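You operate a simulated robot arm through the tools that you are given. There is no shell and no other tool. Be economical: measure what you need, move in short steps, check, and stop when the job is done.

The job below is to be done with a simulated robot arm. You get a single attempt, and the scene is never put back.

Task
Put things in order on the desk. At the end: the grey napkin stands on top of the purple paperweight; the pink ornament is on the blue plate; the may block stands on top of the glass with the blue rim; the june block stands on top of the lemon jar; whatever was shut is shut again. Leave all else as you found it, and nothing knocked over.

Only the result counts: the job must be done as asked and must still hold three seconds after the hand-in. Knocking over, shifting, dropping, spilling or breaking anything else fails it. Flat cloth is picked up by pressing the open fingertips on it (5 to 10 N) and closing them slowly along it; thin cloth reads only 2 to 8 mm in the jaws.

Robot
A 5-joint arm with a two-finger parallel gripper, fixed in place. Base frame: the origin is at the foot of the arm, x ahead of it, y to its left, z up; the work surface is at about z = 0. Units: m, degrees, N and s.
With the tool pointing down near the work surface it reaches from about 0.26 to 0.68 m from the base axis. Its first joint turns from -66.0 to 66.0 degrees. The tool tilts only in the upright plane through the base axis and itself; it spins freely about its own axis. Payload 2.9 kg.
Tool frame: the origin (TCP) lies between the finger pads and is the grasp point; the fingertips stand 0.03 m ahead of it; z points along the fingers, y is the line along which they close. The gripper opens to 0.11 m. The fingers are 0.02 m wide and 0.01 m thick; the gripper's body (0.048 by 0.112 m) begins 0.055 m behind the TCP.
Orientation is that of the tool frame in the base frame, as a unit quaternion [x, y, z, w]. With the fingers straight down and closing along the base's y, the tool's x points along the base's -x, its y along +y and its z along -z.

Tools
- The arm moves only by the tool apply_moves. Its argument "series" is a list of rows, each a list of 3 entries, a list of its own where there are three numbers: the shift along the tool's x, y, z in units of 500 mm (1.0 is 500 mm), then the turn, a rotation vector about the tool's x, y, z in units of 120 degrees (1.0 is 120 degrees), then the finger opening in m, from 0 to 0.11. In form: [[[tx, ty, tz], [ax, ay, az], claw], ...]. A call has 1 to 8 rows; each row is the pose to reach, as a shift and turn from the pose commanded when the call began, along the tool's axes at that moment. A call with a number of a shift or a turn outside -1 to 1 is refused whole. Rows are played at 5 a second. More than 0.05 m and 8.6 degrees between two rows, or a gripper value outside its range, and nothing of the call is played. Where a pose cannot be reached the arm comes as near as it can. A force on the tool above 40 N (or 10 N above the force at the start of the call, whichever is more), or a blocked arm, ends the call early, and 0.2 s more pass. The fingers move at their own pace (about 0.108 m/s each) and stop on an object; they squeeze with about 22 N. The grip force told is the motor's: it shows also when the fingers shut on nothing. Time passes only in rows, and 0.2 s behind the last, so rows that repeat a pose let the fingers close. It gives the time, the measured TCP pose, the force on the tool (base axes), the opening and the grip force at its end, in the units of the frame above (readings bear some noise).
- Cameras (640 x 400 px; columns grow to the right, rows downward): "scene" is fixed at [0.0313, -0.4557, 0.5913]; the picture's right is [0.67, -0.74, 0.00], its down [-0.51, -0.46, -0.73] and it looks along [0.54, 0.49, -0.68] (base axes); focal length 358 px, centre (320, 200). "wrist" rides on the gripper at [0.072, 0.017, -0.103] in the tool frame; the picture's right is [-0.23, 0.97, 0.00], its down [-0.76, -0.18, -0.62] and it looks along [-0.61, -0.14, 0.78] (tool axes); focal length 222 px, centre (320, 200). There is no depth. A picture from a camera that has moved, and an enlarged one, comes with that camera's place and axes in the base frame and with its lens. The place of the scene camera against the robot may be out by one fixed shift of up to 0.018 m in any direction.
- capture(camera): a new picture of that camera. It takes no simulated time.
- zoom(camera, box): a new picture of the part [left, top, right, bottom] of that camera's present view, enlarged. It takes no simulated time.
- hand_in(): hands the job in; it is judged then, once.

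Go step by step. Nothing tells you positions but the pictures and the camera data: compare them with the known pose of the tool, close in by small moves and look again before you grip or let go. The budget is 120 turns and 84 pictures, counting those below and the enlarged ones. Unless the task says otherwise, let go and move clear before handing in, and close with one line.

The tools are called after "Request:" as name(argument=value, ...) on one line, values as JSON. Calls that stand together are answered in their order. apply_moves: Moves the arm, as the interface text tells. Its arguments: {"type":"object","properties":{"series":{"type":"array","items":{"type":"array"}}},"required":["series"]} The other tools are called the same way: capture (camera) takes a picture; zoom (camera, box) takes an enlarged picture of a part of a camera's view; hand_in () hands the job in.

At the start:

```text
t: 0.0
tcp_pos: [0.3774, -0.177, 0.2854]
orientation: [-0.001, 1.0, 0.0, 0.0]
force: [0.0, 0.7, 0.0]
grip_width: 0.1098
gripper_force: 0.0
```

scene: 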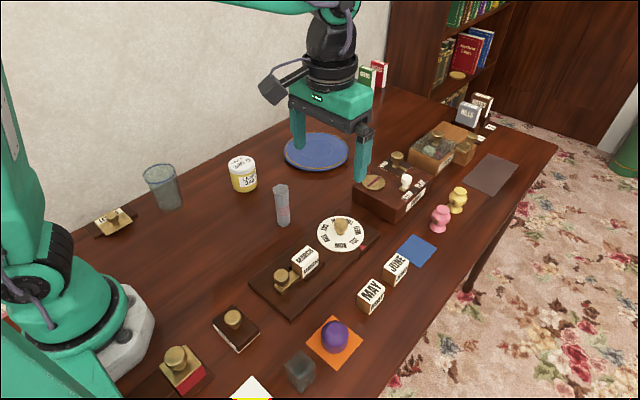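
wrist: 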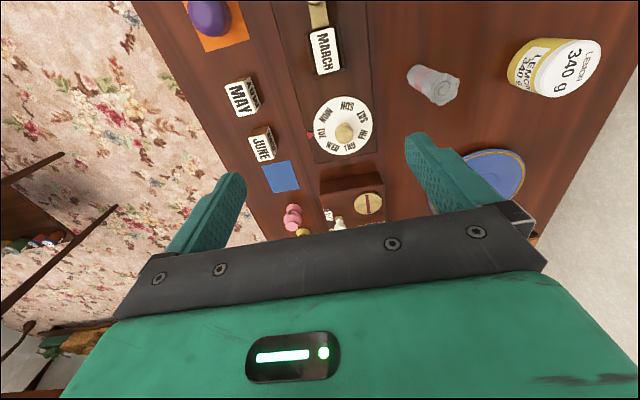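

I see a desk with many small items; I'll enlarge parts of the scene to identify them before moving.

Request:
zoom(camera="scene", box=[340, 80, 540, 250])

Request:
zoom(camera="scene", box=[80, 120, 360, 295])

Request:
zoom(camera="scene", box=[140, 225, 420, 400])

```text
2.35 times, centred on (440, 165) of scene
camera zoom: at [0.0313, -0.4557, 0.5913], right [0.67, -0.74, 0.0], down [-0.51, -0.46, -0.73], along [0.54, 0.49, -0.68], focal length 842 px, centre (38, 282)
```

zoom: 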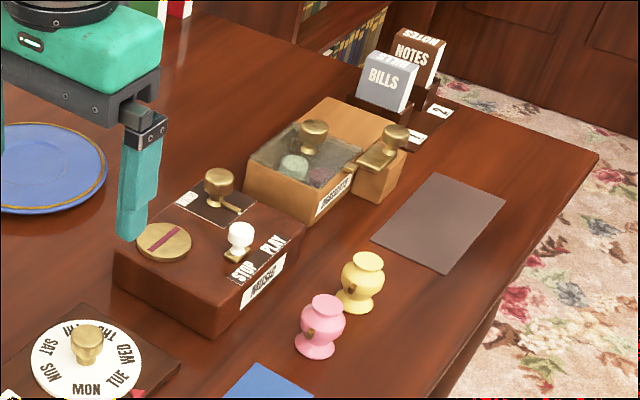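

```text
2.29 times, centred on (220, 208) of scene
camera zoom: at [0.0313, -0.4557, 0.5913], right [0.67, -0.74, 0.0], down [-0.51, -0.46, -0.73], along [0.54, 0.49, -0.68], focal length 818 px, centre (549, 183)
```

zoom: 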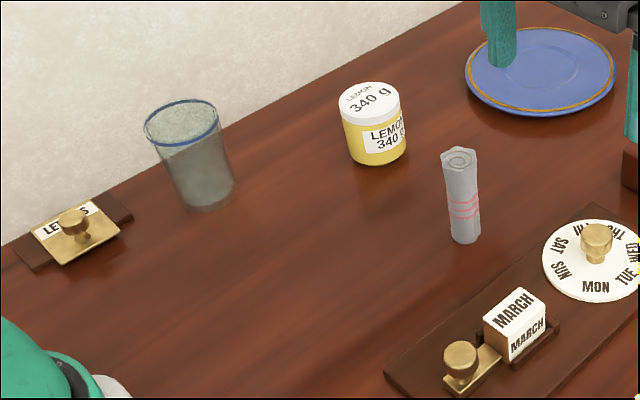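

```text
2.29 times, centred on (280, 312) of scene
camera zoom: at [0.0313, -0.4557, 0.5913], right [0.67, -0.74, 0.0], down [-0.51, -0.46, -0.73], along [0.54, 0.49, -0.68], focal length 818 px, centre (411, -57)
```

zoom: 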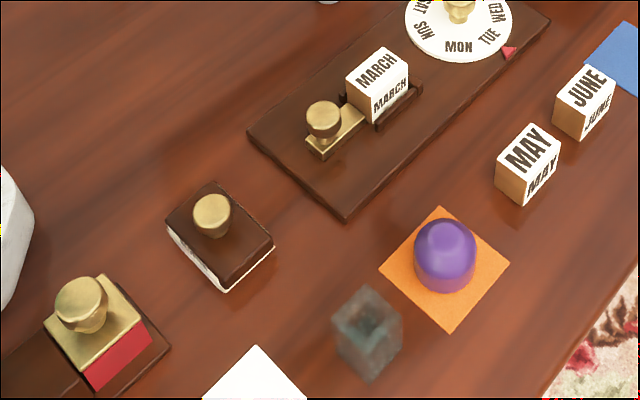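

Most objects are identified; I need closer looks at the glass, the paperweight, the napkin and the box with the glass lid.

Request:
zoom(camera="scene", box=[130, 150, 210, 220])

Request:
zoom(camera="scene", box=[290, 310, 370, 360])

Request:
zoom(camera="scene", box=[390, 115, 490, 185])

```text
5.71 times, centred on (170, 185) of scene
camera zoom: at [0.0313, -0.4557, 0.5913], right [0.67, -0.74, 0.0], down [-0.51, -0.46, -0.73], along [0.54, 0.49, -0.68], focal length 2045 px, centre (1177, 286)
```

zoom: 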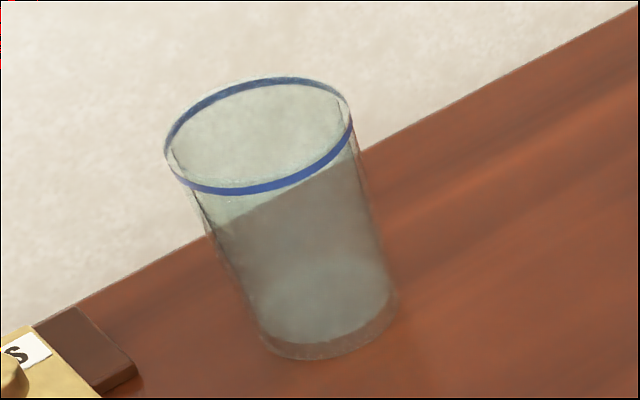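

```text
8.00 times, centred on (330, 335) of scene
camera zoom: at [0.0313, -0.4557, 0.5913], right [0.67, -0.74, 0.0], down [-0.51, -0.46, -0.73], along [0.54, 0.49, -0.68], focal length 2864 px, centre (240, -880)
```

zoom: 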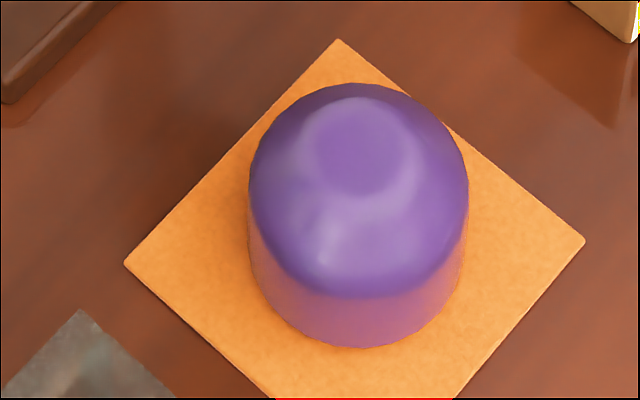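

```text
5.71 times, centred on (440, 150) of scene
camera zoom: at [0.0313, -0.4557, 0.5913], right [0.67, -0.74, 0.0], down [-0.51, -0.46, -0.73], along [0.54, 0.49, -0.68], focal length 2045 px, centre (-366, 486)
```

zoom: 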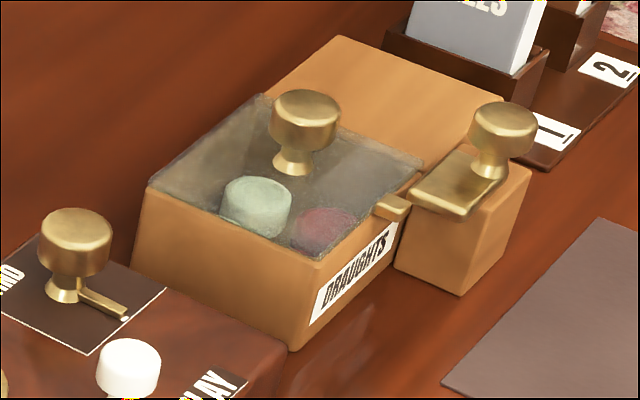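

Everything lies within reach. The glass looks open and wider than a block, so I'll look at it from above with the wrist camera before planning.

Request:
apply_moves(series=[[[0.027, 0.094, -0.004], [0, 0, 0], 0.11], [[0.054, 0.188, -0.008], [0, 0, 0], 0.11], [[0.08, 0.283, -0.012], [0, 0, 0], 0.11], [[0.107, 0.377, -0.015], [0, 0, 0], 0.11], [[0.134, 0.471, -0.019], [0, 0, 0], 0.11], [[0.16, 0.566, -0.022], [0, 0, 0], 0.11], [[0.187, 0.66, -0.026], [0, 0, 0], 0.11], [[0.214, 0.754, -0.03], [0, 0, 0], 0.11]])

Request:
capture(camera="wrist")

```text
t: 1.8
tcp_pos: [0.2676, 0.2003, 0.3015]
orientation: [0.0, 1.0, 0.0, 0.0]
force: [-1.2, 0.2, -0.6]
grip_width: 0.1101
gripper_force: 0.1
```

```text
75 pictures are left
camera wrist: at [0.1963, 0.2165, 0.405], right [0.23, 0.97, 0.0], down [0.76, -0.18, 0.62], along [0.61, -0.14, -0.78], focal length 222 px, centre (320, 200)
```

wrist: 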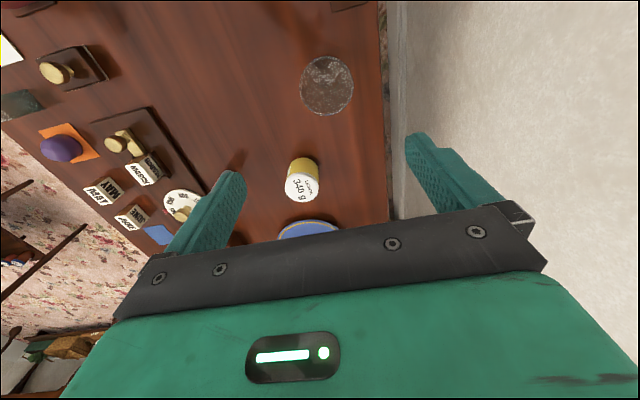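

Request:
zoom(camera="wrist", box=[280, 40, 376, 130])

```text
4.44 times, centred on (328, 85) of wrist
camera zoom: at [0.1963, 0.2165, 0.405], right [0.23, 0.97, 0.0], down [0.76, -0.18, 0.62], along [0.61, -0.14, -0.78], focal length 987 px, centre (284, 711)
```

zoom: 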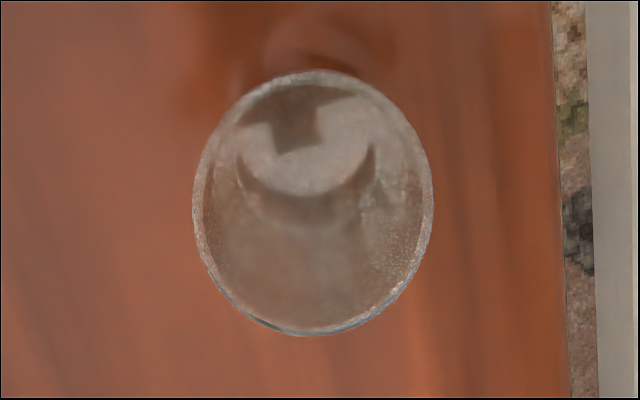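

The glass is an open tumbler about 7 cm wide, with the wide end up. I'll probe its top carefully later and move the rolled napkin first, going over for a close look.

Request:
apply_moves(series=[[[-0.031, -0.077, 0.017], [0, 0, 0], 0.11], [[-0.061, -0.153, 0.033], [0, 0, 0], 0.11], [[-0.092, -0.23, 0.05], [0, 0, 0], 0.11], [[-0.123, -0.307, 0.067], [0, 0, 0], 0.11], [[-0.153, -0.383, 0.083], [0, 0, 0], 0.09], [[-0.184, -0.46, 0.1], [0, 0, 0], 0.08]])

Request:
capture(camera="wrist")

```text
t: 3.2
tcp_pos: [0.3613, -0.0308, 0.2496]
orientation: [-0.001, 1.0, 0.0, 0.001]
force: [0.8, 0.1, 0.0]
grip_width: 0.0801
gripper_force: 0.1
```

```text
73 pictures are left
camera wrist: at [0.2896, -0.0137, 0.353], right [0.23, 0.97, 0.0], down [0.76, -0.18, 0.62], along [0.61, -0.14, -0.78], focal length 222 px, centre (320, 200)
```

wrist: 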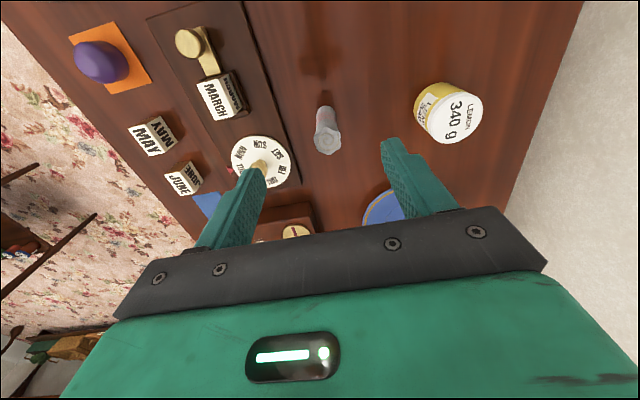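

The napkin stands at about (0.400, -0.031) with its top near z 0.105. I'll come down around it and close.

Request:
apply_moves(series=[[[-0.04, 0, 0.0], [0, 0, 0], 0.075], [[-0.08, 0, 0.05], [0, 0, 0], 0.075], [[-0.08, 0, 0.13], [0, 0, 0], 0.075], [[-0.08, 0, 0.2], [0, 0, 0], 0.075]])

Request:
capture(camera="wrist")

Request:
zoom(camera="scene", box=[220, 130, 360, 250])

```text
t: 4.2
tcp_pos: [0.4012, -0.0304, 0.1486]
orientation: [-0.001, 1.0, 0.001, 0.001]
force: [-0.5, -0.5, -0.1]
grip_width: 0.0749
gripper_force: 0.1
```

```text
72 pictures are left
camera wrist: at [0.3297, -0.0133, 0.252], right [0.23, 0.97, 0.0], down [0.76, -0.18, 0.62], along [0.61, -0.14, -0.78], focal length 222 px, centre (320, 200)
```

wrist: 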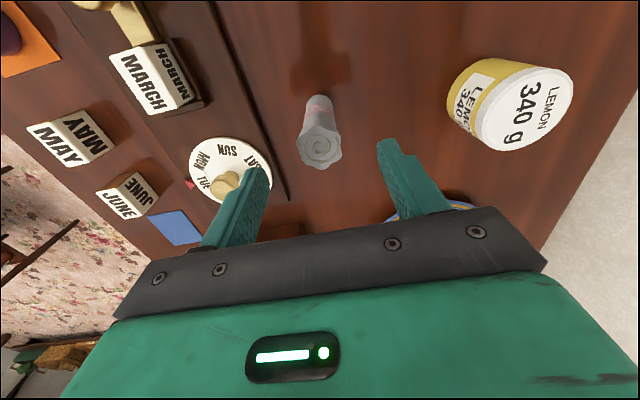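

```text
3.33 times, centred on (290, 190) of scene
camera zoom: at [0.0313, -0.4557, 0.5913], right [0.67, -0.74, 0.0], down [-0.51, -0.46, -0.73], along [0.54, 0.49, -0.68], focal length 1193 px, centre (420, 233)
```

zoom: 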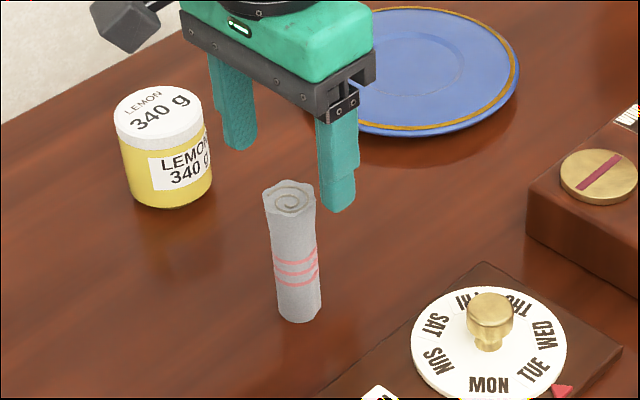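

The napkin is centred between the fingers; I'll lower and grip.

Request:
apply_moves(series=[[[-0.005, 0, 0.08], [0, 0, 0], 0.075], [[-0.005, 0, 0.157], [0, 0, 0], 0.075], [[-0.005, 0, 0.157], [0, 0, 0], 0.05], [[-0.005, 0, 0.157], [0, 0, 0], 0.02], [[-0.005, 0, 0.157], [0, 0, 0], 0.015], [[-0.005, 0, 0.157], [0, 0, 0], 0.015]])

```text
t: 5.6
tcp_pos: [0.4045, -0.0279, 0.0698]
orientation: [0.0, 1.0, 0.0, 0.0]
force: [-0.5, -0.1, -0.9]
grip_width: 0.033
gripper_force: 21.3
```

Gripped at 33 mm. I'll lift and carry it toward the paperweight.

Request:
apply_moves(series=[[[0, 0, -0.09], [0, 0, 0], 0.015], [[0, 0, -0.18], [0, 0, 0], 0.015], [[0.043, -0.081, -0.197], [0, 0, 0], 0.015], [[0.086, -0.161, -0.213], [0, 0, 0], 0.015], [[0.13, -0.242, -0.23], [0, 0, 0], 0.015], [[0.173, -0.323, -0.247], [0, 0, 0], 0.015], [[0.216, -0.403, -0.263], [0, 0, 0], 0.015], [[0.259, -0.484, -0.28], [0, 0, 0], 0.015]])

Request:
capture(camera="wrist")

Request:
zoom(camera="scene", box=[240, 180, 440, 380])

```text
t: 7.4
tcp_pos: [0.2747, -0.2717, 0.2109]
orientation: [0.0, 1.0, 0.0, 0.0]
force: [-0.1, -1.4, -0.7]
grip_width: 0.0329
gripper_force: 21.9
```

```text
70 pictures are left
camera wrist: at [0.2028, -0.255, 0.3155], right [0.23, 0.97, 0.0], down [0.76, -0.18, 0.62], along [0.61, -0.14, -0.78], focal length 222 px, centre (320, 200)
```

wrist: 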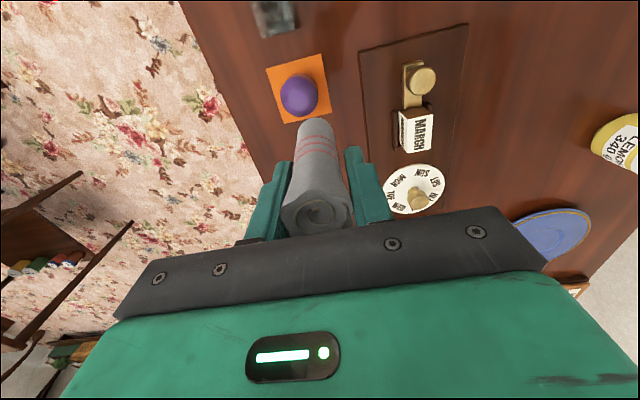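

```text
2.00 times, centred on (340, 280) of scene
camera zoom: at [0.0313, -0.4557, 0.5913], right [0.67, -0.74, 0.0], down [-0.51, -0.46, -0.73], along [0.54, 0.49, -0.68], focal length 716 px, centre (280, 40)
```

zoom: 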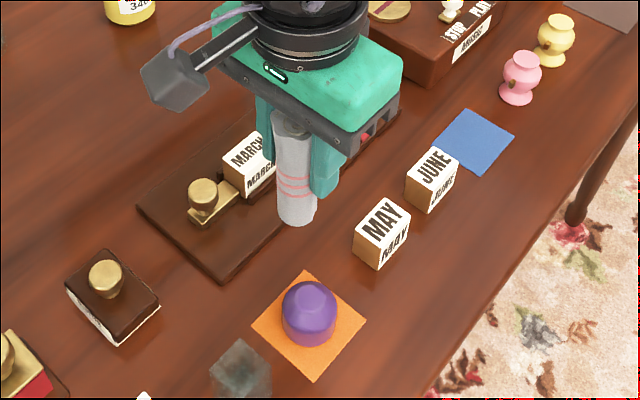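

Request:
zoom(camera="wrist", box=[250, 40, 350, 135])

```text
4.21 times, centred on (300, 88) of wrist
camera zoom: at [0.2028, -0.255, 0.3155], right [0.23, 0.97, 0.0], down [0.76, -0.18, 0.62], along [0.61, -0.14, -0.78], focal length 935 px, centre (404, 674)
```

zoom: 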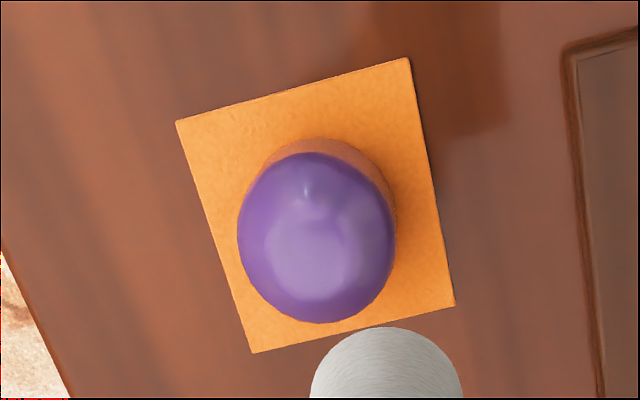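

The paperweight is at about (0.265, -0.295), roughly 0.05 tall with a small flat top. I'll move over it and stop about 2 cm above to check alignment.

Request:
apply_moves(series=[[[0.0194, -0.0466, 0.0], [0, 0, 0], 0.015], [[0.0194, -0.0466, 0.07], [0, 0, 0], 0.015], [[0.0194, -0.0466, 0.142], [0, 0, 0], 0.015], [[0.0194, -0.0466, 0.142], [0, 0, 0], 0.015]])

Request:
zoom(camera="wrist", box=[230, 20, 390, 140])

Request:
zoom(camera="scene", box=[280, 260, 390, 380])

```text
t: 8.4
tcp_pos: [0.2644, -0.2962, 0.1409]
orientation: [0.0, 1.0, -0.001, 0.001]
force: [-0.7, -0.4, -0.6]
grip_width: 0.0327
gripper_force: 21.8
```

```text
3.33 times, centred on (310, 80) of wrist
camera zoom: at [0.1933, -0.2795, 0.2436], right [0.23, 0.97, 0.0], down [0.76, -0.18, 0.62], along [0.61, -0.14, -0.78], focal length 740 px, centre (353, 600)
```

zoom: 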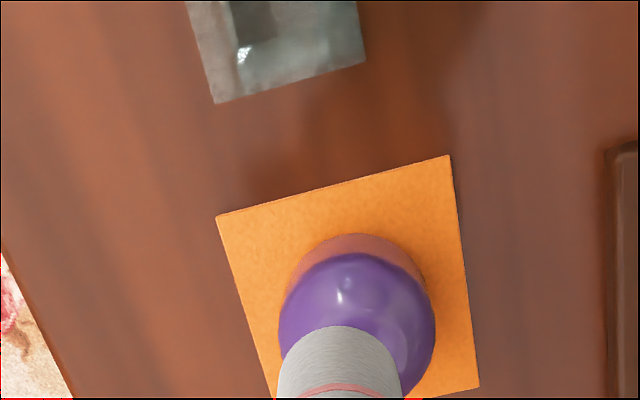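

```text
3.33 times, centred on (335, 320) of scene
camera zoom: at [0.0313, -0.4557, 0.5913], right [0.67, -0.74, 0.0], down [-0.51, -0.46, -0.73], along [0.54, 0.49, -0.68], focal length 1193 px, centre (270, -200)
```

zoom: 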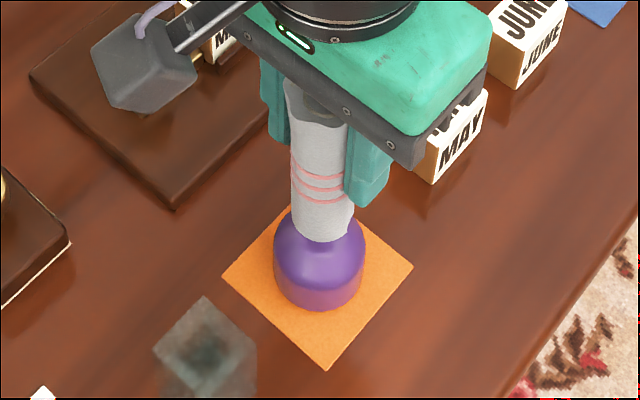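

The napkin sits about 4 mm off towards -y compared with the dome, in both views. I'll correct that and lower in small steps.

Request:
apply_moves(series=[[[-0.004, 0.0074, 0.0], [0, 0, 0], 0.015], [[-0.004, 0.0074, 0.02], [0, 0, 0], 0.015], [[-0.004, 0.0074, 0.024], [0, 0, 0], 0.015], [[-0.004, 0.0074, 0.024], [0, 0, 0], 0.015]])

Request:
zoom(camera="scene", box=[300, 290, 370, 360])

Request:
zoom(camera="wrist", box=[270, 60, 370, 160])

```text
t: 9.4
tcp_pos: [0.2678, -0.2916, 0.1291]
orientation: [0.0, 1.0, -0.001, -0.001]
force: [0.3, -0.1, -0.2]
grip_width: 0.0325
gripper_force: 21.9
```

```text
5.71 times, centred on (335, 325) of scene
camera zoom: at [0.0313, -0.4557, 0.5913], right [0.67, -0.74, 0.0], down [-0.51, -0.46, -0.73], along [0.54, 0.49, -0.68], focal length 2045 px, centre (234, -514)
```

zoom: 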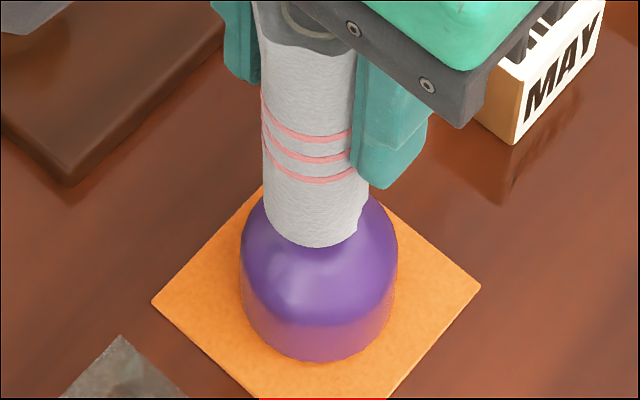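

```text
4.00 times, centred on (320, 110) of wrist
camera zoom: at [0.1953, -0.275, 0.2326], right [0.23, 0.97, 0.0], down [0.76, -0.18, 0.62], along [0.61, -0.14, -0.78], focal length 888 px, centre (320, 560)
```

zoom: 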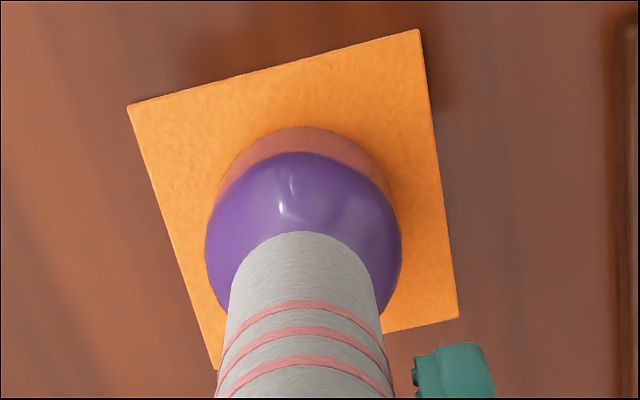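

Alignment now agrees within about 1 mm in both views. I'll lower slowly to contact.

Request:
apply_moves(series=[[[-0.0014, 0, 0.004], [0, 0, 0], 0.015], [[-0.0014, 0, 0.008], [0, 0, 0], 0.015], [[-0.0014, 0, 0.011], [0, 0, 0], 0.015], [[-0.0014, 0, 0.013], [0, 0, 0], 0.015]])

Request:
zoom(camera="scene", box=[300, 290, 370, 360])

```text
t: 10.4
tcp_pos: [0.2688, -0.2909, 0.1216]
orientation: [-0.001, 1.0, 0.001, 0.0]
force: [0.4, -0.1, 0.0]
grip_width: 0.0326
gripper_force: 21.8
```

```text
5.71 times, centred on (335, 325) of scene
camera zoom: at [0.0313, -0.4557, 0.5913], right [0.67, -0.74, 0.0], down [-0.51, -0.46, -0.73], along [0.54, 0.49, -0.68], focal length 2045 px, centre (234, -514)
```

zoom: 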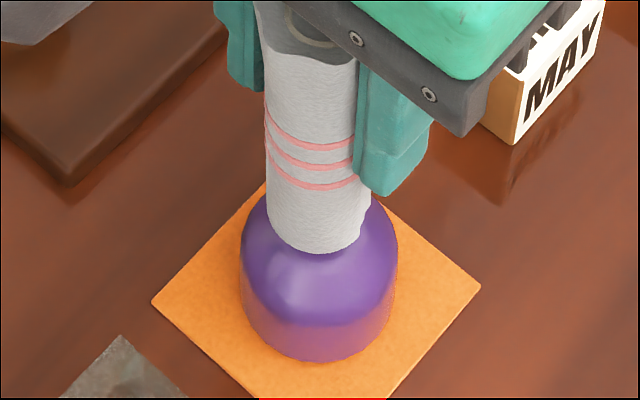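

Request:
apply_moves(series=[[[0, 0, 0.002], [0, 0, 0], 0.015], [[0, 0, 0.004], [0, 0, 0], 0.015], [[0, 0, 0.006], [0, 0, 0], 0.015]])

```text
t: 11.2
tcp_pos: [0.2682, -0.2925, 0.119]
orientation: [0.0, 1.0, 0.0, -0.001]
force: [0.7, -0.3, -0.2]
grip_width: 0.0325
gripper_force: 22.1
```

Request:
apply_moves(series=[[[0, 0, 0.002], [0, 0, 0], 0.015], [[0, 0, 0.004], [0, 0, 0], 0.015], [[0, 0, 0.004], [0, 0, 0], 0.015]])

Request:
zoom(camera="scene", box=[300, 290, 370, 360])

Request:
zoom(camera="wrist", box=[270, 60, 370, 160])

```text
t: 12.0
tcp_pos: [0.2684, -0.2921, 0.1174]
orientation: [-0.001, 1.0, 0.001, 0.0]
force: [-0.5, 0.2, -0.5]
grip_width: 0.0326
gripper_force: 21.5
```

```text
5.71 times, centred on (335, 325) of scene
camera zoom: at [0.0313, -0.4557, 0.5913], right [0.67, -0.74, 0.0], down [-0.51, -0.46, -0.73], along [0.54, 0.49, -0.68], focal length 2045 px, centre (234, -514)
```

zoom: 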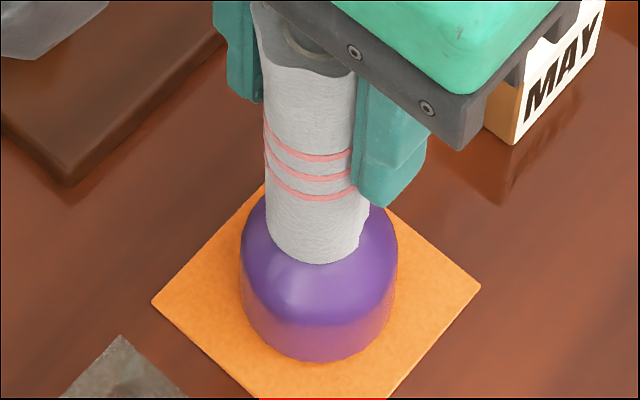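

```text
4.00 times, centred on (320, 110) of wrist
camera zoom: at [0.1964, -0.275, 0.2216], right [0.23, 0.97, 0.0], down [0.76, -0.18, 0.62], along [0.61, -0.14, -0.78], focal length 888 px, centre (320, 560)
```

zoom: 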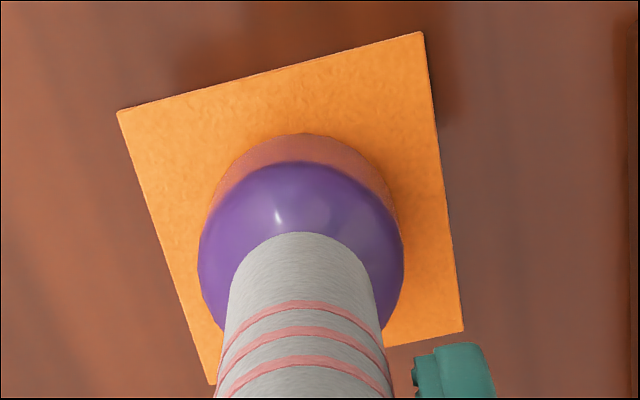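

The dome seems only about 0.041 tall, so the napkin is still hovering about 6 mm above it. I'll keep lowering.

Request:
apply_moves(series=[[[0, -0.001, 0.003], [0, 0, 0], 0.015], [[0, -0.001, 0.006], [0, 0, 0], 0.015], [[0, -0.001, 0.008], [0, 0, 0], 0.015], [[0, -0.001, 0.01], [0, 0, 0], 0.015]])

```text
t: 13.0
tcp_pos: [0.2683, -0.2924, 0.1128]
orientation: [0.0, 1.0, 0.0, 0.0]
force: [-0.5, 0.4, 0.0]
grip_width: 0.0327
gripper_force: 21.9
```

Request:
apply_moves(series=[[[0, 0, 0.002], [0, 0, 0], 0.015], [[0, 0, 0.004], [0, 0, 0], 0.015], [[0, 0, 0.004], [0, 0, 0], 0.015]])

Request:
zoom(camera="scene", box=[300, 290, 370, 360])

```text
t: 13.8
tcp_pos: [0.2701, -0.2925, 0.1118]
orientation: [0.0, 1.0, 0.0, 0.001]
force: [-2.5, 0.1, 16.4]
grip_width: 0.0325
gripper_force: 22.2
```

```text
5.71 times, centred on (335, 325) of scene
camera zoom: at [0.0312, -0.4557, 0.5914], right [0.67, -0.74, 0.0], down [-0.51, -0.46, -0.73], along [0.54, 0.49, -0.68], focal length 2045 px, centre (234, -514)
```

zoom: 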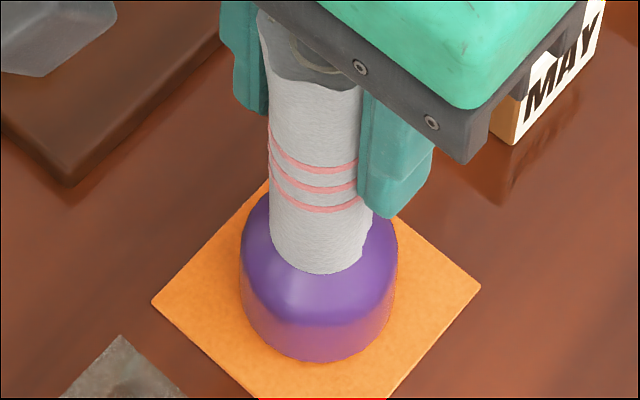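

Contact at about TCP z 0.112 with 16 N. I'll ease off, check, then open.

Request:
apply_moves(series=[[[0.001, 0, -0.002], [0, 0, 0], 0.015], [[0.001, 0, -0.002], [0, 0, 0], 0.015]])

```text
t: 14.4
tcp_pos: [0.2687, -0.2928, 0.1121]
orientation: [-0.001, 1.0, 0.0, 0.0]
force: [2.5, -2.2, 7.2]
grip_width: 0.0329
gripper_force: 21.6
```

Request:
apply_moves(series=[[[0.0, 0, -0.001], [0, 0, 0], 0.015], [[0.0, 0, -0.001], [0, 0, 0], 0.036], [[0.0, 0, -0.001], [0, 0, 0], 0.045], [[0.0, 0, -0.001], [0, 0, 0], 0.06]])

Request:
zoom(camera="scene", box=[280, 260, 390, 380])

Request:
capture(camera="wrist")

```text
t: 15.4
tcp_pos: [0.2678, -0.2929, 0.1126]
orientation: [0.001, 1.0, 0.0, -0.001]
force: [-0.8, -0.9, 0.1]
grip_width: 0.0599
gripper_force: 0.2
```

```text
3.33 times, centred on (335, 320) of scene
camera zoom: at [0.0313, -0.4557, 0.5913], right [0.67, -0.74, 0.0], down [-0.51, -0.46, -0.73], along [0.54, 0.49, -0.68], focal length 1193 px, centre (270, -200)
```

zoom: 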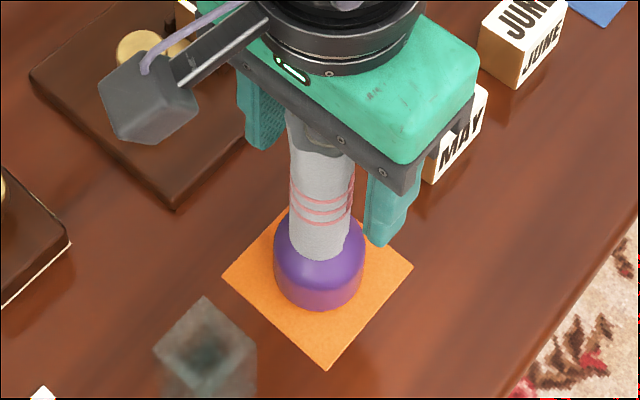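

```text
58 pictures are left
camera wrist: at [0.1963, -0.2757, 0.216], right [0.23, 0.97, 0.0], down [0.76, -0.18, 0.62], along [0.61, -0.14, -0.78], focal length 222 px, centre (320, 200)
```

wrist: 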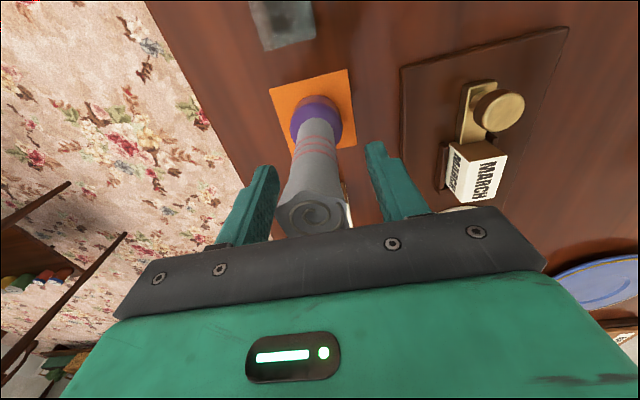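

The napkin stands free. I'll rise straight up, then move toward the MAY block.

Request:
apply_moves(series=[[[0, 0, -0.08], [0, 0, 0], 0.06], [[0, 0, -0.16], [0, 0, 0], 0.06], [[0, 0, -0.24], [0, 0, 0], 0.06], [[-0.08, 0, -0.24], [0, 0, 0], 0.06], [[-0.16, 0, -0.24], [0, 0, 0], 0.06]])

Request:
zoom(camera="wrist", box=[220, 0, 440, 200])

Request:
zoom(camera="scene", box=[260, 220, 460, 380])

```text
t: 16.6
tcp_pos: [0.3498, -0.2929, 0.2351]
orientation: [0.0, 1.0, -0.001, 0.0]
force: [0.0, -0.2, 0.0]
grip_width: 0.0599
gripper_force: 0.0
```

```text
2.00 times, centred on (330, 100) of wrist
camera zoom: at [0.2779, -0.2757, 0.3392], right [0.23, 0.97, 0.0], down [0.76, -0.18, 0.62], along [0.61, -0.14, -0.78], focal length 444 px, centre (300, 400)
```

zoom: 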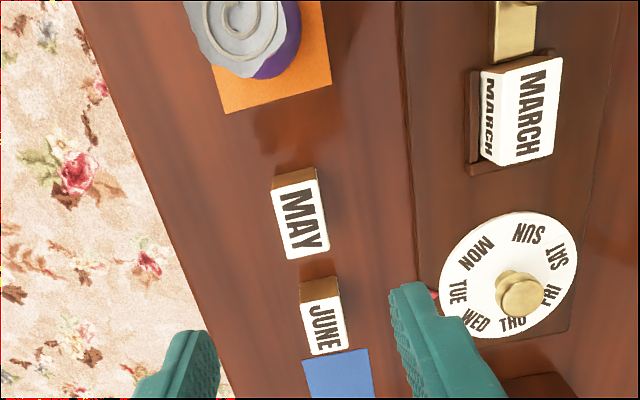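

```text
2.50 times, centred on (360, 300) of scene
camera zoom: at [0.0312, -0.4557, 0.5913], right [0.67, -0.74, 0.0], down [-0.51, -0.46, -0.73], along [0.54, 0.49, -0.68], focal length 895 px, centre (220, -50)
```

zoom: 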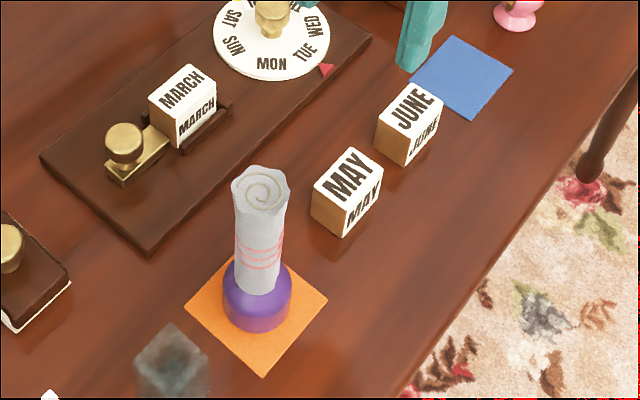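

The napkin stands well on the paperweight. JUNE is at about (0.452, -0.295), about 28 mm wide and aligned with x; I'll go above it and check.

Request:
apply_moves(series=[[[-0.051, -0.001, 0.04], [0, 0, 0], 0.06], [[-0.102, -0.003, 0.08], [0, 0, 0], 0.06], [[-0.153, -0.004, 0.16], [0, 0, 0], 0.06], [[-0.204, -0.005, 0.24], [0, 0, 0], 0.06]])

Request:
zoom(camera="wrist", box=[220, 20, 420, 200])

Request:
zoom(camera="scene", box=[350, 200, 450, 300])

```text
t: 17.6
tcp_pos: [0.4518, -0.2941, 0.1117]
orientation: [0.0, 1.0, 0.0, 0.0]
force: [0.3, -0.2, 0.5]
grip_width: 0.0597
gripper_force: 0.0
```

```text
2.22 times, centred on (320, 110) of wrist
camera zoom: at [0.3802, -0.277, 0.2159], right [0.23, 0.97, 0.0], down [0.76, -0.18, 0.62], along [0.61, -0.14, -0.78], focal length 494 px, centre (320, 400)
```

zoom: 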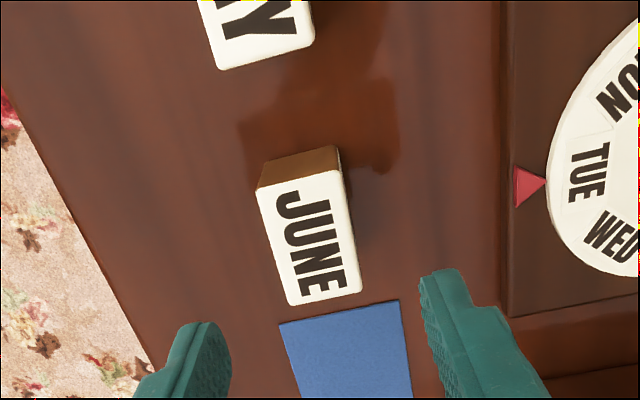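

```text
4.00 times, centred on (400, 250) of scene
camera zoom: at [0.0312, -0.4557, 0.5913], right [0.67, -0.74, 0.0], down [-0.51, -0.46, -0.73], along [0.54, 0.49, -0.68], focal length 1432 px, centre (0, 0)
```

zoom: 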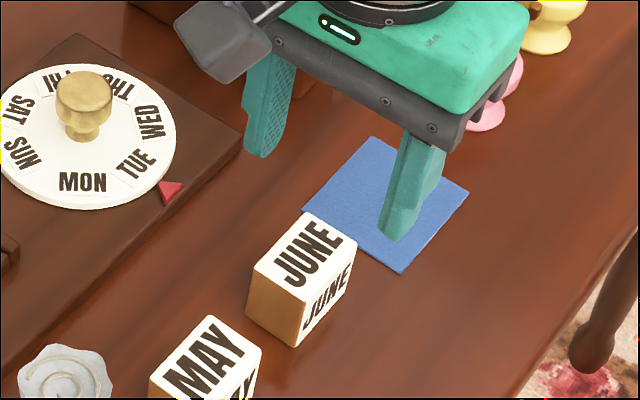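

Request:
apply_moves(series=[[[0.009, 0.003, 0.0], [0, 0, 0], 0.06], [[0.009, 0.003, 0.07], [0, 0, 0], 0.06], [[0.009, 0.003, 0.133], [0, 0, 0], 0.06], [[0.009, 0.003, 0.133], [0, 0, 0], 0.04], [[0.009, 0.003, 0.133], [0, 0, 0], 0.015], [[0.009, 0.003, 0.133], [0, 0, 0], 0.015]])

Request:
zoom(camera="scene", box=[350, 200, 450, 300])

```text
t: 19.0
tcp_pos: [0.4468, -0.2931, 0.0462]
orientation: [0.0, 1.0, 0.0, 0.001]
force: [-0.1, -0.7, 0.5]
grip_width: 0.029
gripper_force: 22.1
```

```text
4.00 times, centred on (400, 250) of scene
camera zoom: at [0.0313, -0.4557, 0.5913], right [0.67, -0.74, 0.0], down [-0.51, -0.46, -0.73], along [0.54, 0.49, -0.68], focal length 1432 px, centre (0, 0)
```

zoom: 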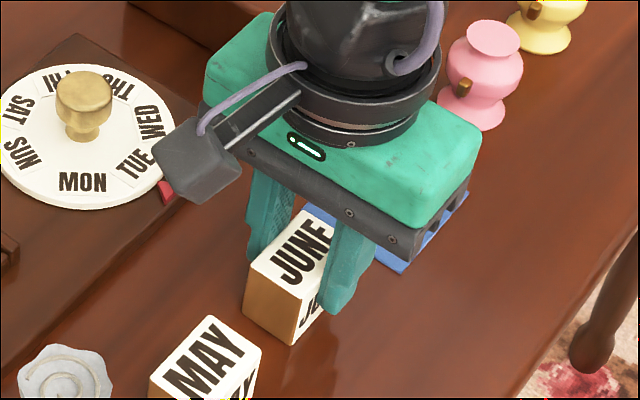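

JUNE is held (29 mm). I'll lift and carry it toward the lemon jar near (0.421, 0.133).

Request:
apply_moves(series=[[[0, 0, -0.098], [0, 0, 0], 0.01], [[0, 0, -0.196], [0, 0, 0], 0.01], [[0, 0, -0.294], [0, 0, 0], 0.01], [[0, 0.098, -0.294], [0, 0, 0], 0.01], [[0, 0.196, -0.294], [0, 0, 0], 0.01], [[0, 0.294, -0.294], [0, 0, 0], 0.01], [[0, 0.392, -0.294], [0, 0, 0], 0.01], [[0, 0.49, -0.294], [0, 0, 0], 0.01]])

Request:
apply_moves(series=[[[0.02, 0.09, 0], [0, 0, 0], 0.01], [[0.04, 0.18, 0], [0, 0, 0], 0.01], [[0.06, 0.26, 0], [0, 0, 0], 0.01], [[0.06, 0.34, 0], [0, 0, 0], 0.01]])

Request:
zoom(camera="wrist", box=[220, 60, 440, 240])

Request:
zoom(camera="scene", box=[180, 100, 320, 220])

```text
t: 20.8
tcp_pos: [0.4455, -0.0429, 0.1937]
orientation: [0.0, 1.0, 0.0, 0.0]
force: [-0.1, -0.3, 0.1]
grip_width: 0.0288
gripper_force: 21.7
```

```text
t: 21.8
tcp_pos: [0.416, 0.123, 0.1914]
orientation: [0.0, 1.0, 0.0, 0.0]
force: [0.6, -0.1, -0.3]
grip_width: 0.0289
gripper_force: 22.4
```

```text
2.22 times, centred on (330, 150) of wrist
camera zoom: at [0.3434, 0.1386, 0.2962], right [0.23, 0.97, 0.0], down [0.76, -0.18, 0.62], along [0.61, -0.14, -0.78], focal length 494 px, centre (298, 311)
```

zoom: 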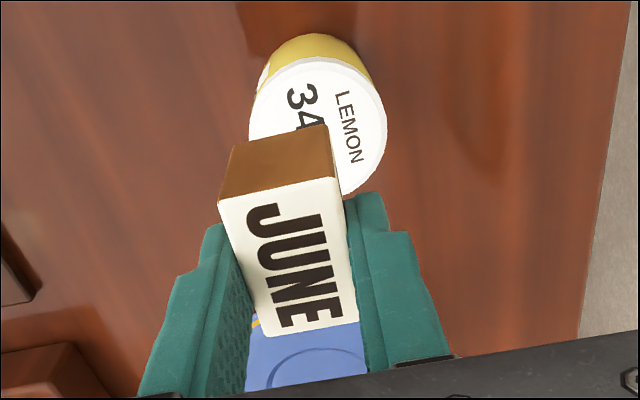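

```text
3.33 times, centred on (250, 160) of scene
camera zoom: at [0.0312, -0.4558, 0.5913], right [0.67, -0.74, 0.0], down [-0.51, -0.46, -0.73], along [0.54, 0.49, -0.68], focal length 1193 px, centre (553, 333)
```

zoom: 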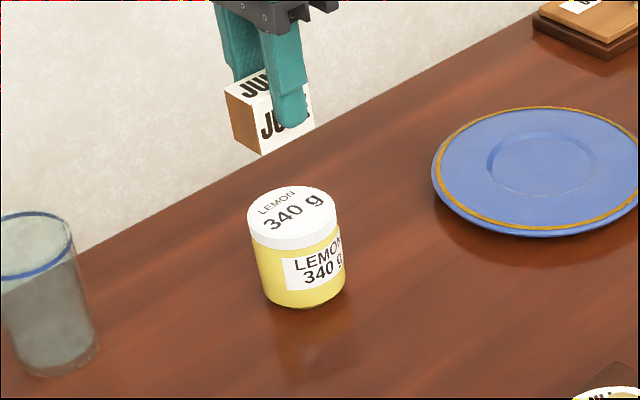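

Lid centre is at about (0.420, 0.130) and its top near z 0.065. I'll move over and lower to about 1.5 cm above.

Request:
apply_moves(series=[[[-0.008, 0.015, 0.0], [0, 0, 0], 0.01], [[-0.008, 0.015, 0.06], [0, 0, 0], 0.01], [[-0.008, 0.015, 0.13], [0, 0, 0], 0.01], [[-0.008, 0.015, 0.13], [0, 0, 0], 0.01]])

Request:
zoom(camera="scene", box=[200, 120, 300, 210])

Request:
zoom(camera="wrist", box=[240, 60, 400, 200])

```text
t: 22.8
tcp_pos: [0.4192, 0.1287, 0.1276]
orientation: [0.001, 1.0, 0.0, -0.001]
force: [-0.1, 0.5, -0.5]
grip_width: 0.0289
gripper_force: 22.0
```

```text
4.44 times, centred on (250, 165) of scene
camera zoom: at [0.0313, -0.4557, 0.5913], right [0.67, -0.74, 0.0], down [-0.51, -0.46, -0.73], along [0.54, 0.49, -0.68], focal length 1591 px, centre (631, 356)
```

zoom: 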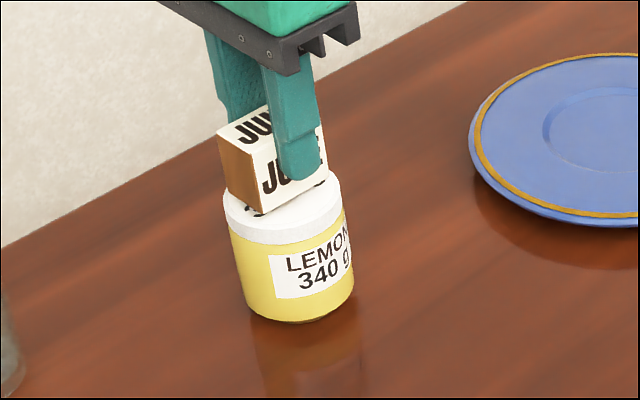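

```text
2.86 times, centred on (320, 130) of wrist
camera zoom: at [0.3481, 0.1449, 0.2313], right [0.23, 0.97, 0.0], down [0.76, -0.18, 0.62], along [0.61, -0.14, -0.78], focal length 635 px, centre (320, 400)
```

zoom: 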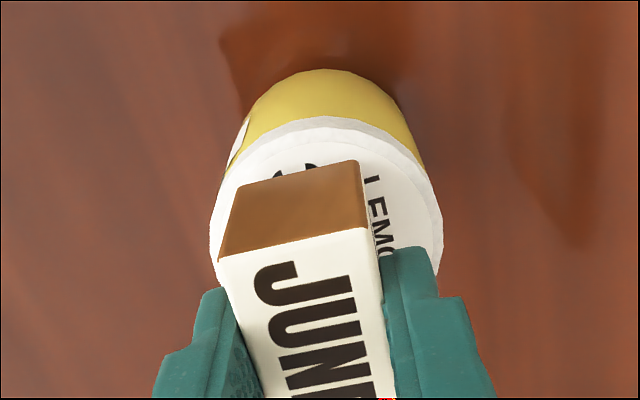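

Request:
apply_moves(series=[[[-0.004, 0.003, 0.012], [0, 0, 0], 0.01], [[-0.004, 0.003, 0.02], [0, 0, 0], 0.01], [[-0.004, 0.003, 0.024], [0, 0, 0], 0.01], [[-0.004, 0.003, 0.026], [0, 0, 0], 0.01], [[-0.004, 0.003, 0.028], [0, 0, 0], 0.01]])

```text
t: 24.0
tcp_pos: [0.4233, 0.1323, 0.1142]
orientation: [0.0, 1.0, 0.001, 0.002]
force: [5.4, -1.6, 22.5]
grip_width: 0.0297
gripper_force: 21.6
```

Contact (22 N). I'll ease off about 1.5 mm before releasing.

Request:
apply_moves(series=[[[0, 0, -0.002], [0, 0, 0], 0.01], [[0, 0, -0.0035], [0, 0, 0], 0.01], [[0, 0, -0.0035], [0, 0, 0], 0.01]])

Request:
zoom(camera="scene", box=[200, 120, 300, 210])

```text
t: 24.8
tcp_pos: [0.4196, 0.1305, 0.114]
orientation: [-0.001, 1.0, -0.001, -0.003]
force: [1.2, 0.7, 1.6]
grip_width: 0.0294
gripper_force: 22.3
```

```text
4.44 times, centred on (250, 165) of scene
camera zoom: at [0.0312, -0.4557, 0.5913], right [0.67, -0.74, 0.0], down [-0.51, -0.46, -0.73], along [0.54, 0.49, -0.68], focal length 1591 px, centre (631, 356)
```

zoom: 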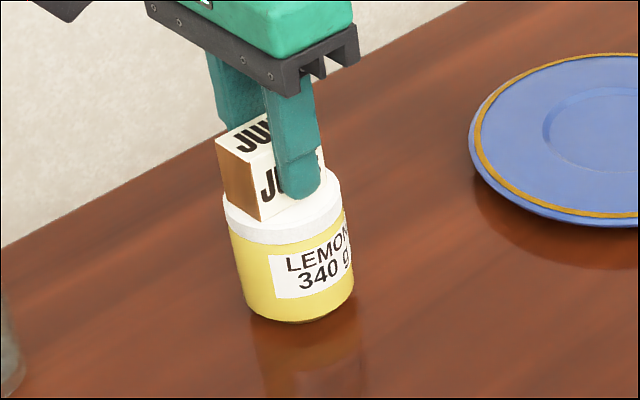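

Request:
zoom(camera="scene", box=[225, 140, 285, 200])

Request:
zoom(camera="wrist", box=[240, 60, 400, 200])

```text
6.67 times, centred on (255, 170) of scene
camera zoom: at [0.0312, -0.4557, 0.5913], right [0.67, -0.74, 0.0], down [-0.51, -0.46, -0.73], along [0.54, 0.49, -0.68], focal length 2386 px, centre (753, 400)
```

zoom: 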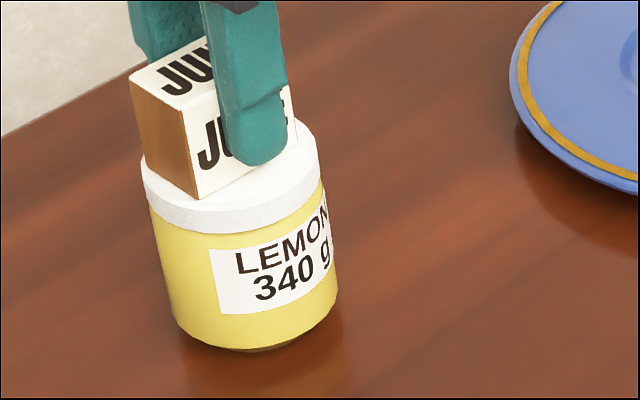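

```text
2.86 times, centred on (320, 130) of wrist
camera zoom: at [0.3483, 0.1473, 0.2185], right [0.23, 0.97, 0.0], down [0.76, -0.18, 0.62], along [0.6, -0.14, -0.78], focal length 635 px, centre (320, 400)
```

zoom: 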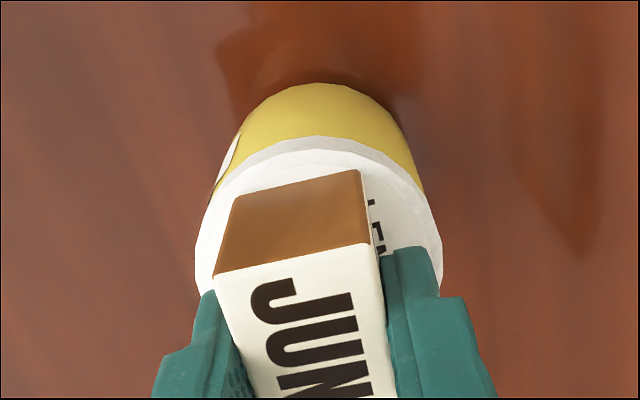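

The block sits within 2–3 mm of the lid's centre and rests flat. Releasing and rising.

Request:
apply_moves(series=[[[0, 0, 0], [0, 0, 0], 0.033], [[0, 0, 0], [0, 0, 0], 0.045], [[0, 0, 0], [0, 0, 0], 0.06], [[0, 0, -0.08], [0, 0, 0], 0.06], [[0, 0, -0.17], [0, 0, 0], 0.06]])

Request:
capture(camera="scene")

```text
t: 26.0
tcp_pos: [0.4213, 0.131, 0.1998]
orientation: [0.0, 1.0, 0.0, 0.0]
force: [-0.1, 0.4, -0.1]
grip_width: 0.0598
gripper_force: 0.1
```

```text
45 pictures are left
```

scene: 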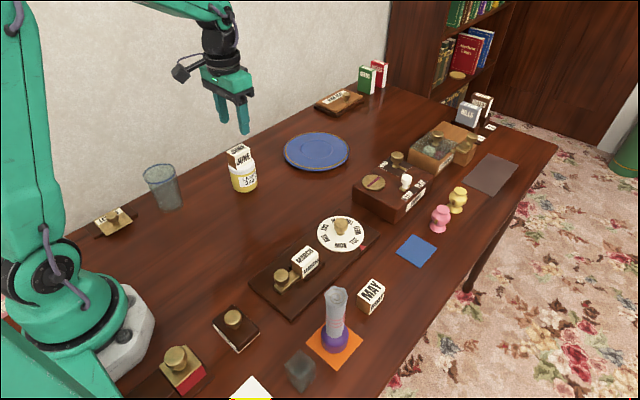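

JUNE stands on the jar. Next I'll go to the glass and probe whether its top is really open.

Request:
apply_moves(series=[[[0.075, 0.035, -0.015], [0, 0, 0], 0.03], [[0.15, 0.07, -0.03], [0, 0, 0], 0.0], [[0.225, 0.105, -0.045], [0, 0, 0], 0.0], [[0.3, 0.14, -0.06], [0, 0, 0], 0.0]])

Request:
capture(camera="wrist")

Request:
zoom(camera="scene", box=[120, 110, 220, 220])

```text
t: 27.0
tcp_pos: [0.27, 0.2015, 0.2304]
orientation: [-0.001, 1.0, -0.001, 0.0]
force: [0.0, 0.0, -0.7]
grip_width: 0.0
gripper_force: 21.8
```

```text
44 pictures are left
camera wrist: at [0.1981, 0.2188, 0.3345], right [0.23, 0.97, 0.0], down [0.76, -0.18, 0.62], along [0.61, -0.14, -0.78], focal length 222 px, centre (320, 200)
```

wrist: 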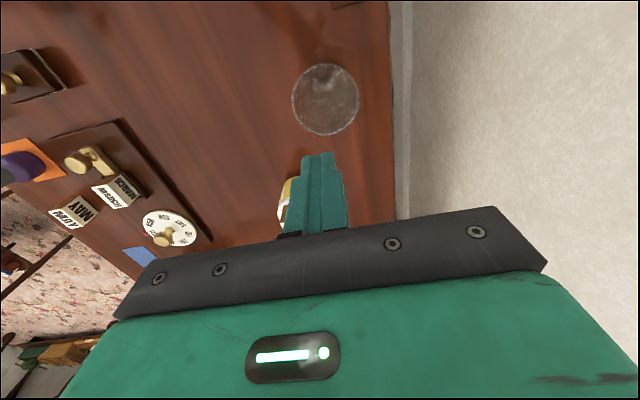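

```text
3.64 times, centred on (170, 165) of scene
camera zoom: at [0.0313, -0.4557, 0.5913], right [0.67, -0.74, 0.0], down [-0.51, -0.46, -0.73], along [0.54, 0.49, -0.68], focal length 1302 px, centre (866, 327)
```

zoom: 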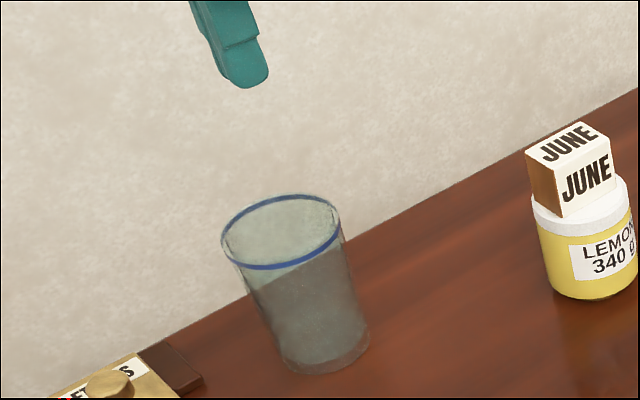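

Glass rim centre is at about (0.259, 0.211), height roughly 0.09–0.10. I'll lower the closed fingers over its centre to feel whether the top is closed.

Request:
apply_moves(series=[[[0.022, 0.019, 0.0], [0, 0, 0], 0.0], [[0.022, 0.019, 0.09], [0, 0, 0], 0.0], [[0.022, 0.019, 0.17], [0, 0, 0], 0.0], [[0.022, 0.019, 0.19], [0, 0, 0], 0.0]])

Request:
zoom(camera="scene", box=[120, 130, 220, 220])

Request:
zoom(camera="wrist", box=[220, 0, 440, 180])

```text
t: 28.0
tcp_pos: [0.2604, 0.2104, 0.1363]
orientation: [0.001, 1.0, 0.0, 0.0]
force: [0.3, 0.7, -0.1]
grip_width: 0.0
gripper_force: 21.9
```

```text
4.44 times, centred on (170, 175) of scene
camera zoom: at [0.0313, -0.4557, 0.5913], right [0.67, -0.74, 0.0], down [-0.51, -0.46, -0.73], along [0.54, 0.49, -0.68], focal length 1591 px, centre (987, 311)
```

zoom: 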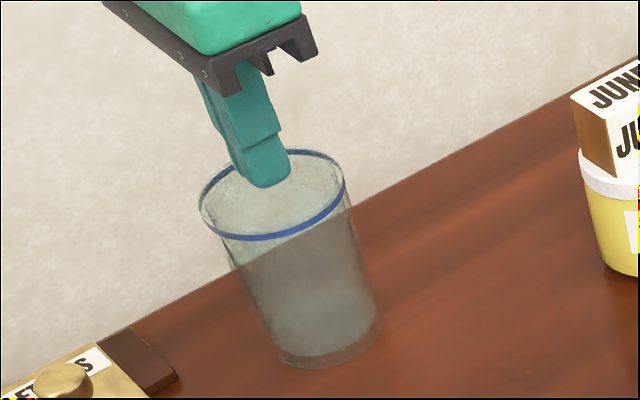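

```text
2.22 times, centred on (330, 90) of wrist
camera zoom: at [0.1881, 0.2265, 0.24], right [0.23, 0.97, 0.0], down [0.76, -0.18, 0.62], along [0.61, -0.14, -0.78], focal length 494 px, centre (298, 444)
```

zoom: 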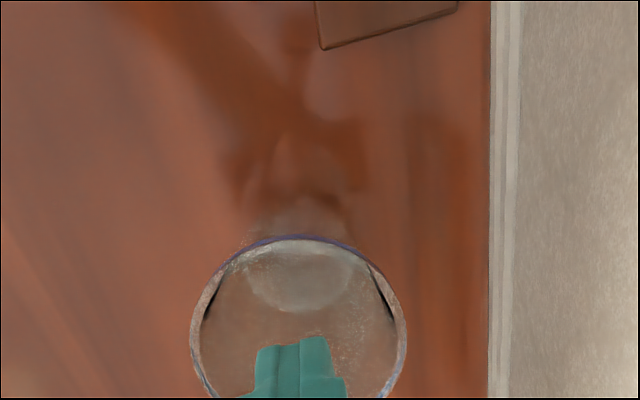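

Request:
apply_moves(series=[[[0, 0, 0.008], [0, 0, 0], 0.0], [[0, 0, 0.016], [0, 0, 0], 0.0], [[0, 0, 0.024], [0, 0, 0], 0.0], [[0, 0, 0.032], [0, 0, 0], 0.0]])

```text
t: 28.7
tcp_pos: [0.2613, 0.2115, 0.1308]
orientation: [-0.001, 1.0, 0.002, 0.002]
force: [-2.8, -2.2, 8.2]
grip_width: 0.0002
gripper_force: 21.9
stopped in row 3: the force on the tool passed its limit (the readings are from after the stop); the commanded pose is now the measured one
```

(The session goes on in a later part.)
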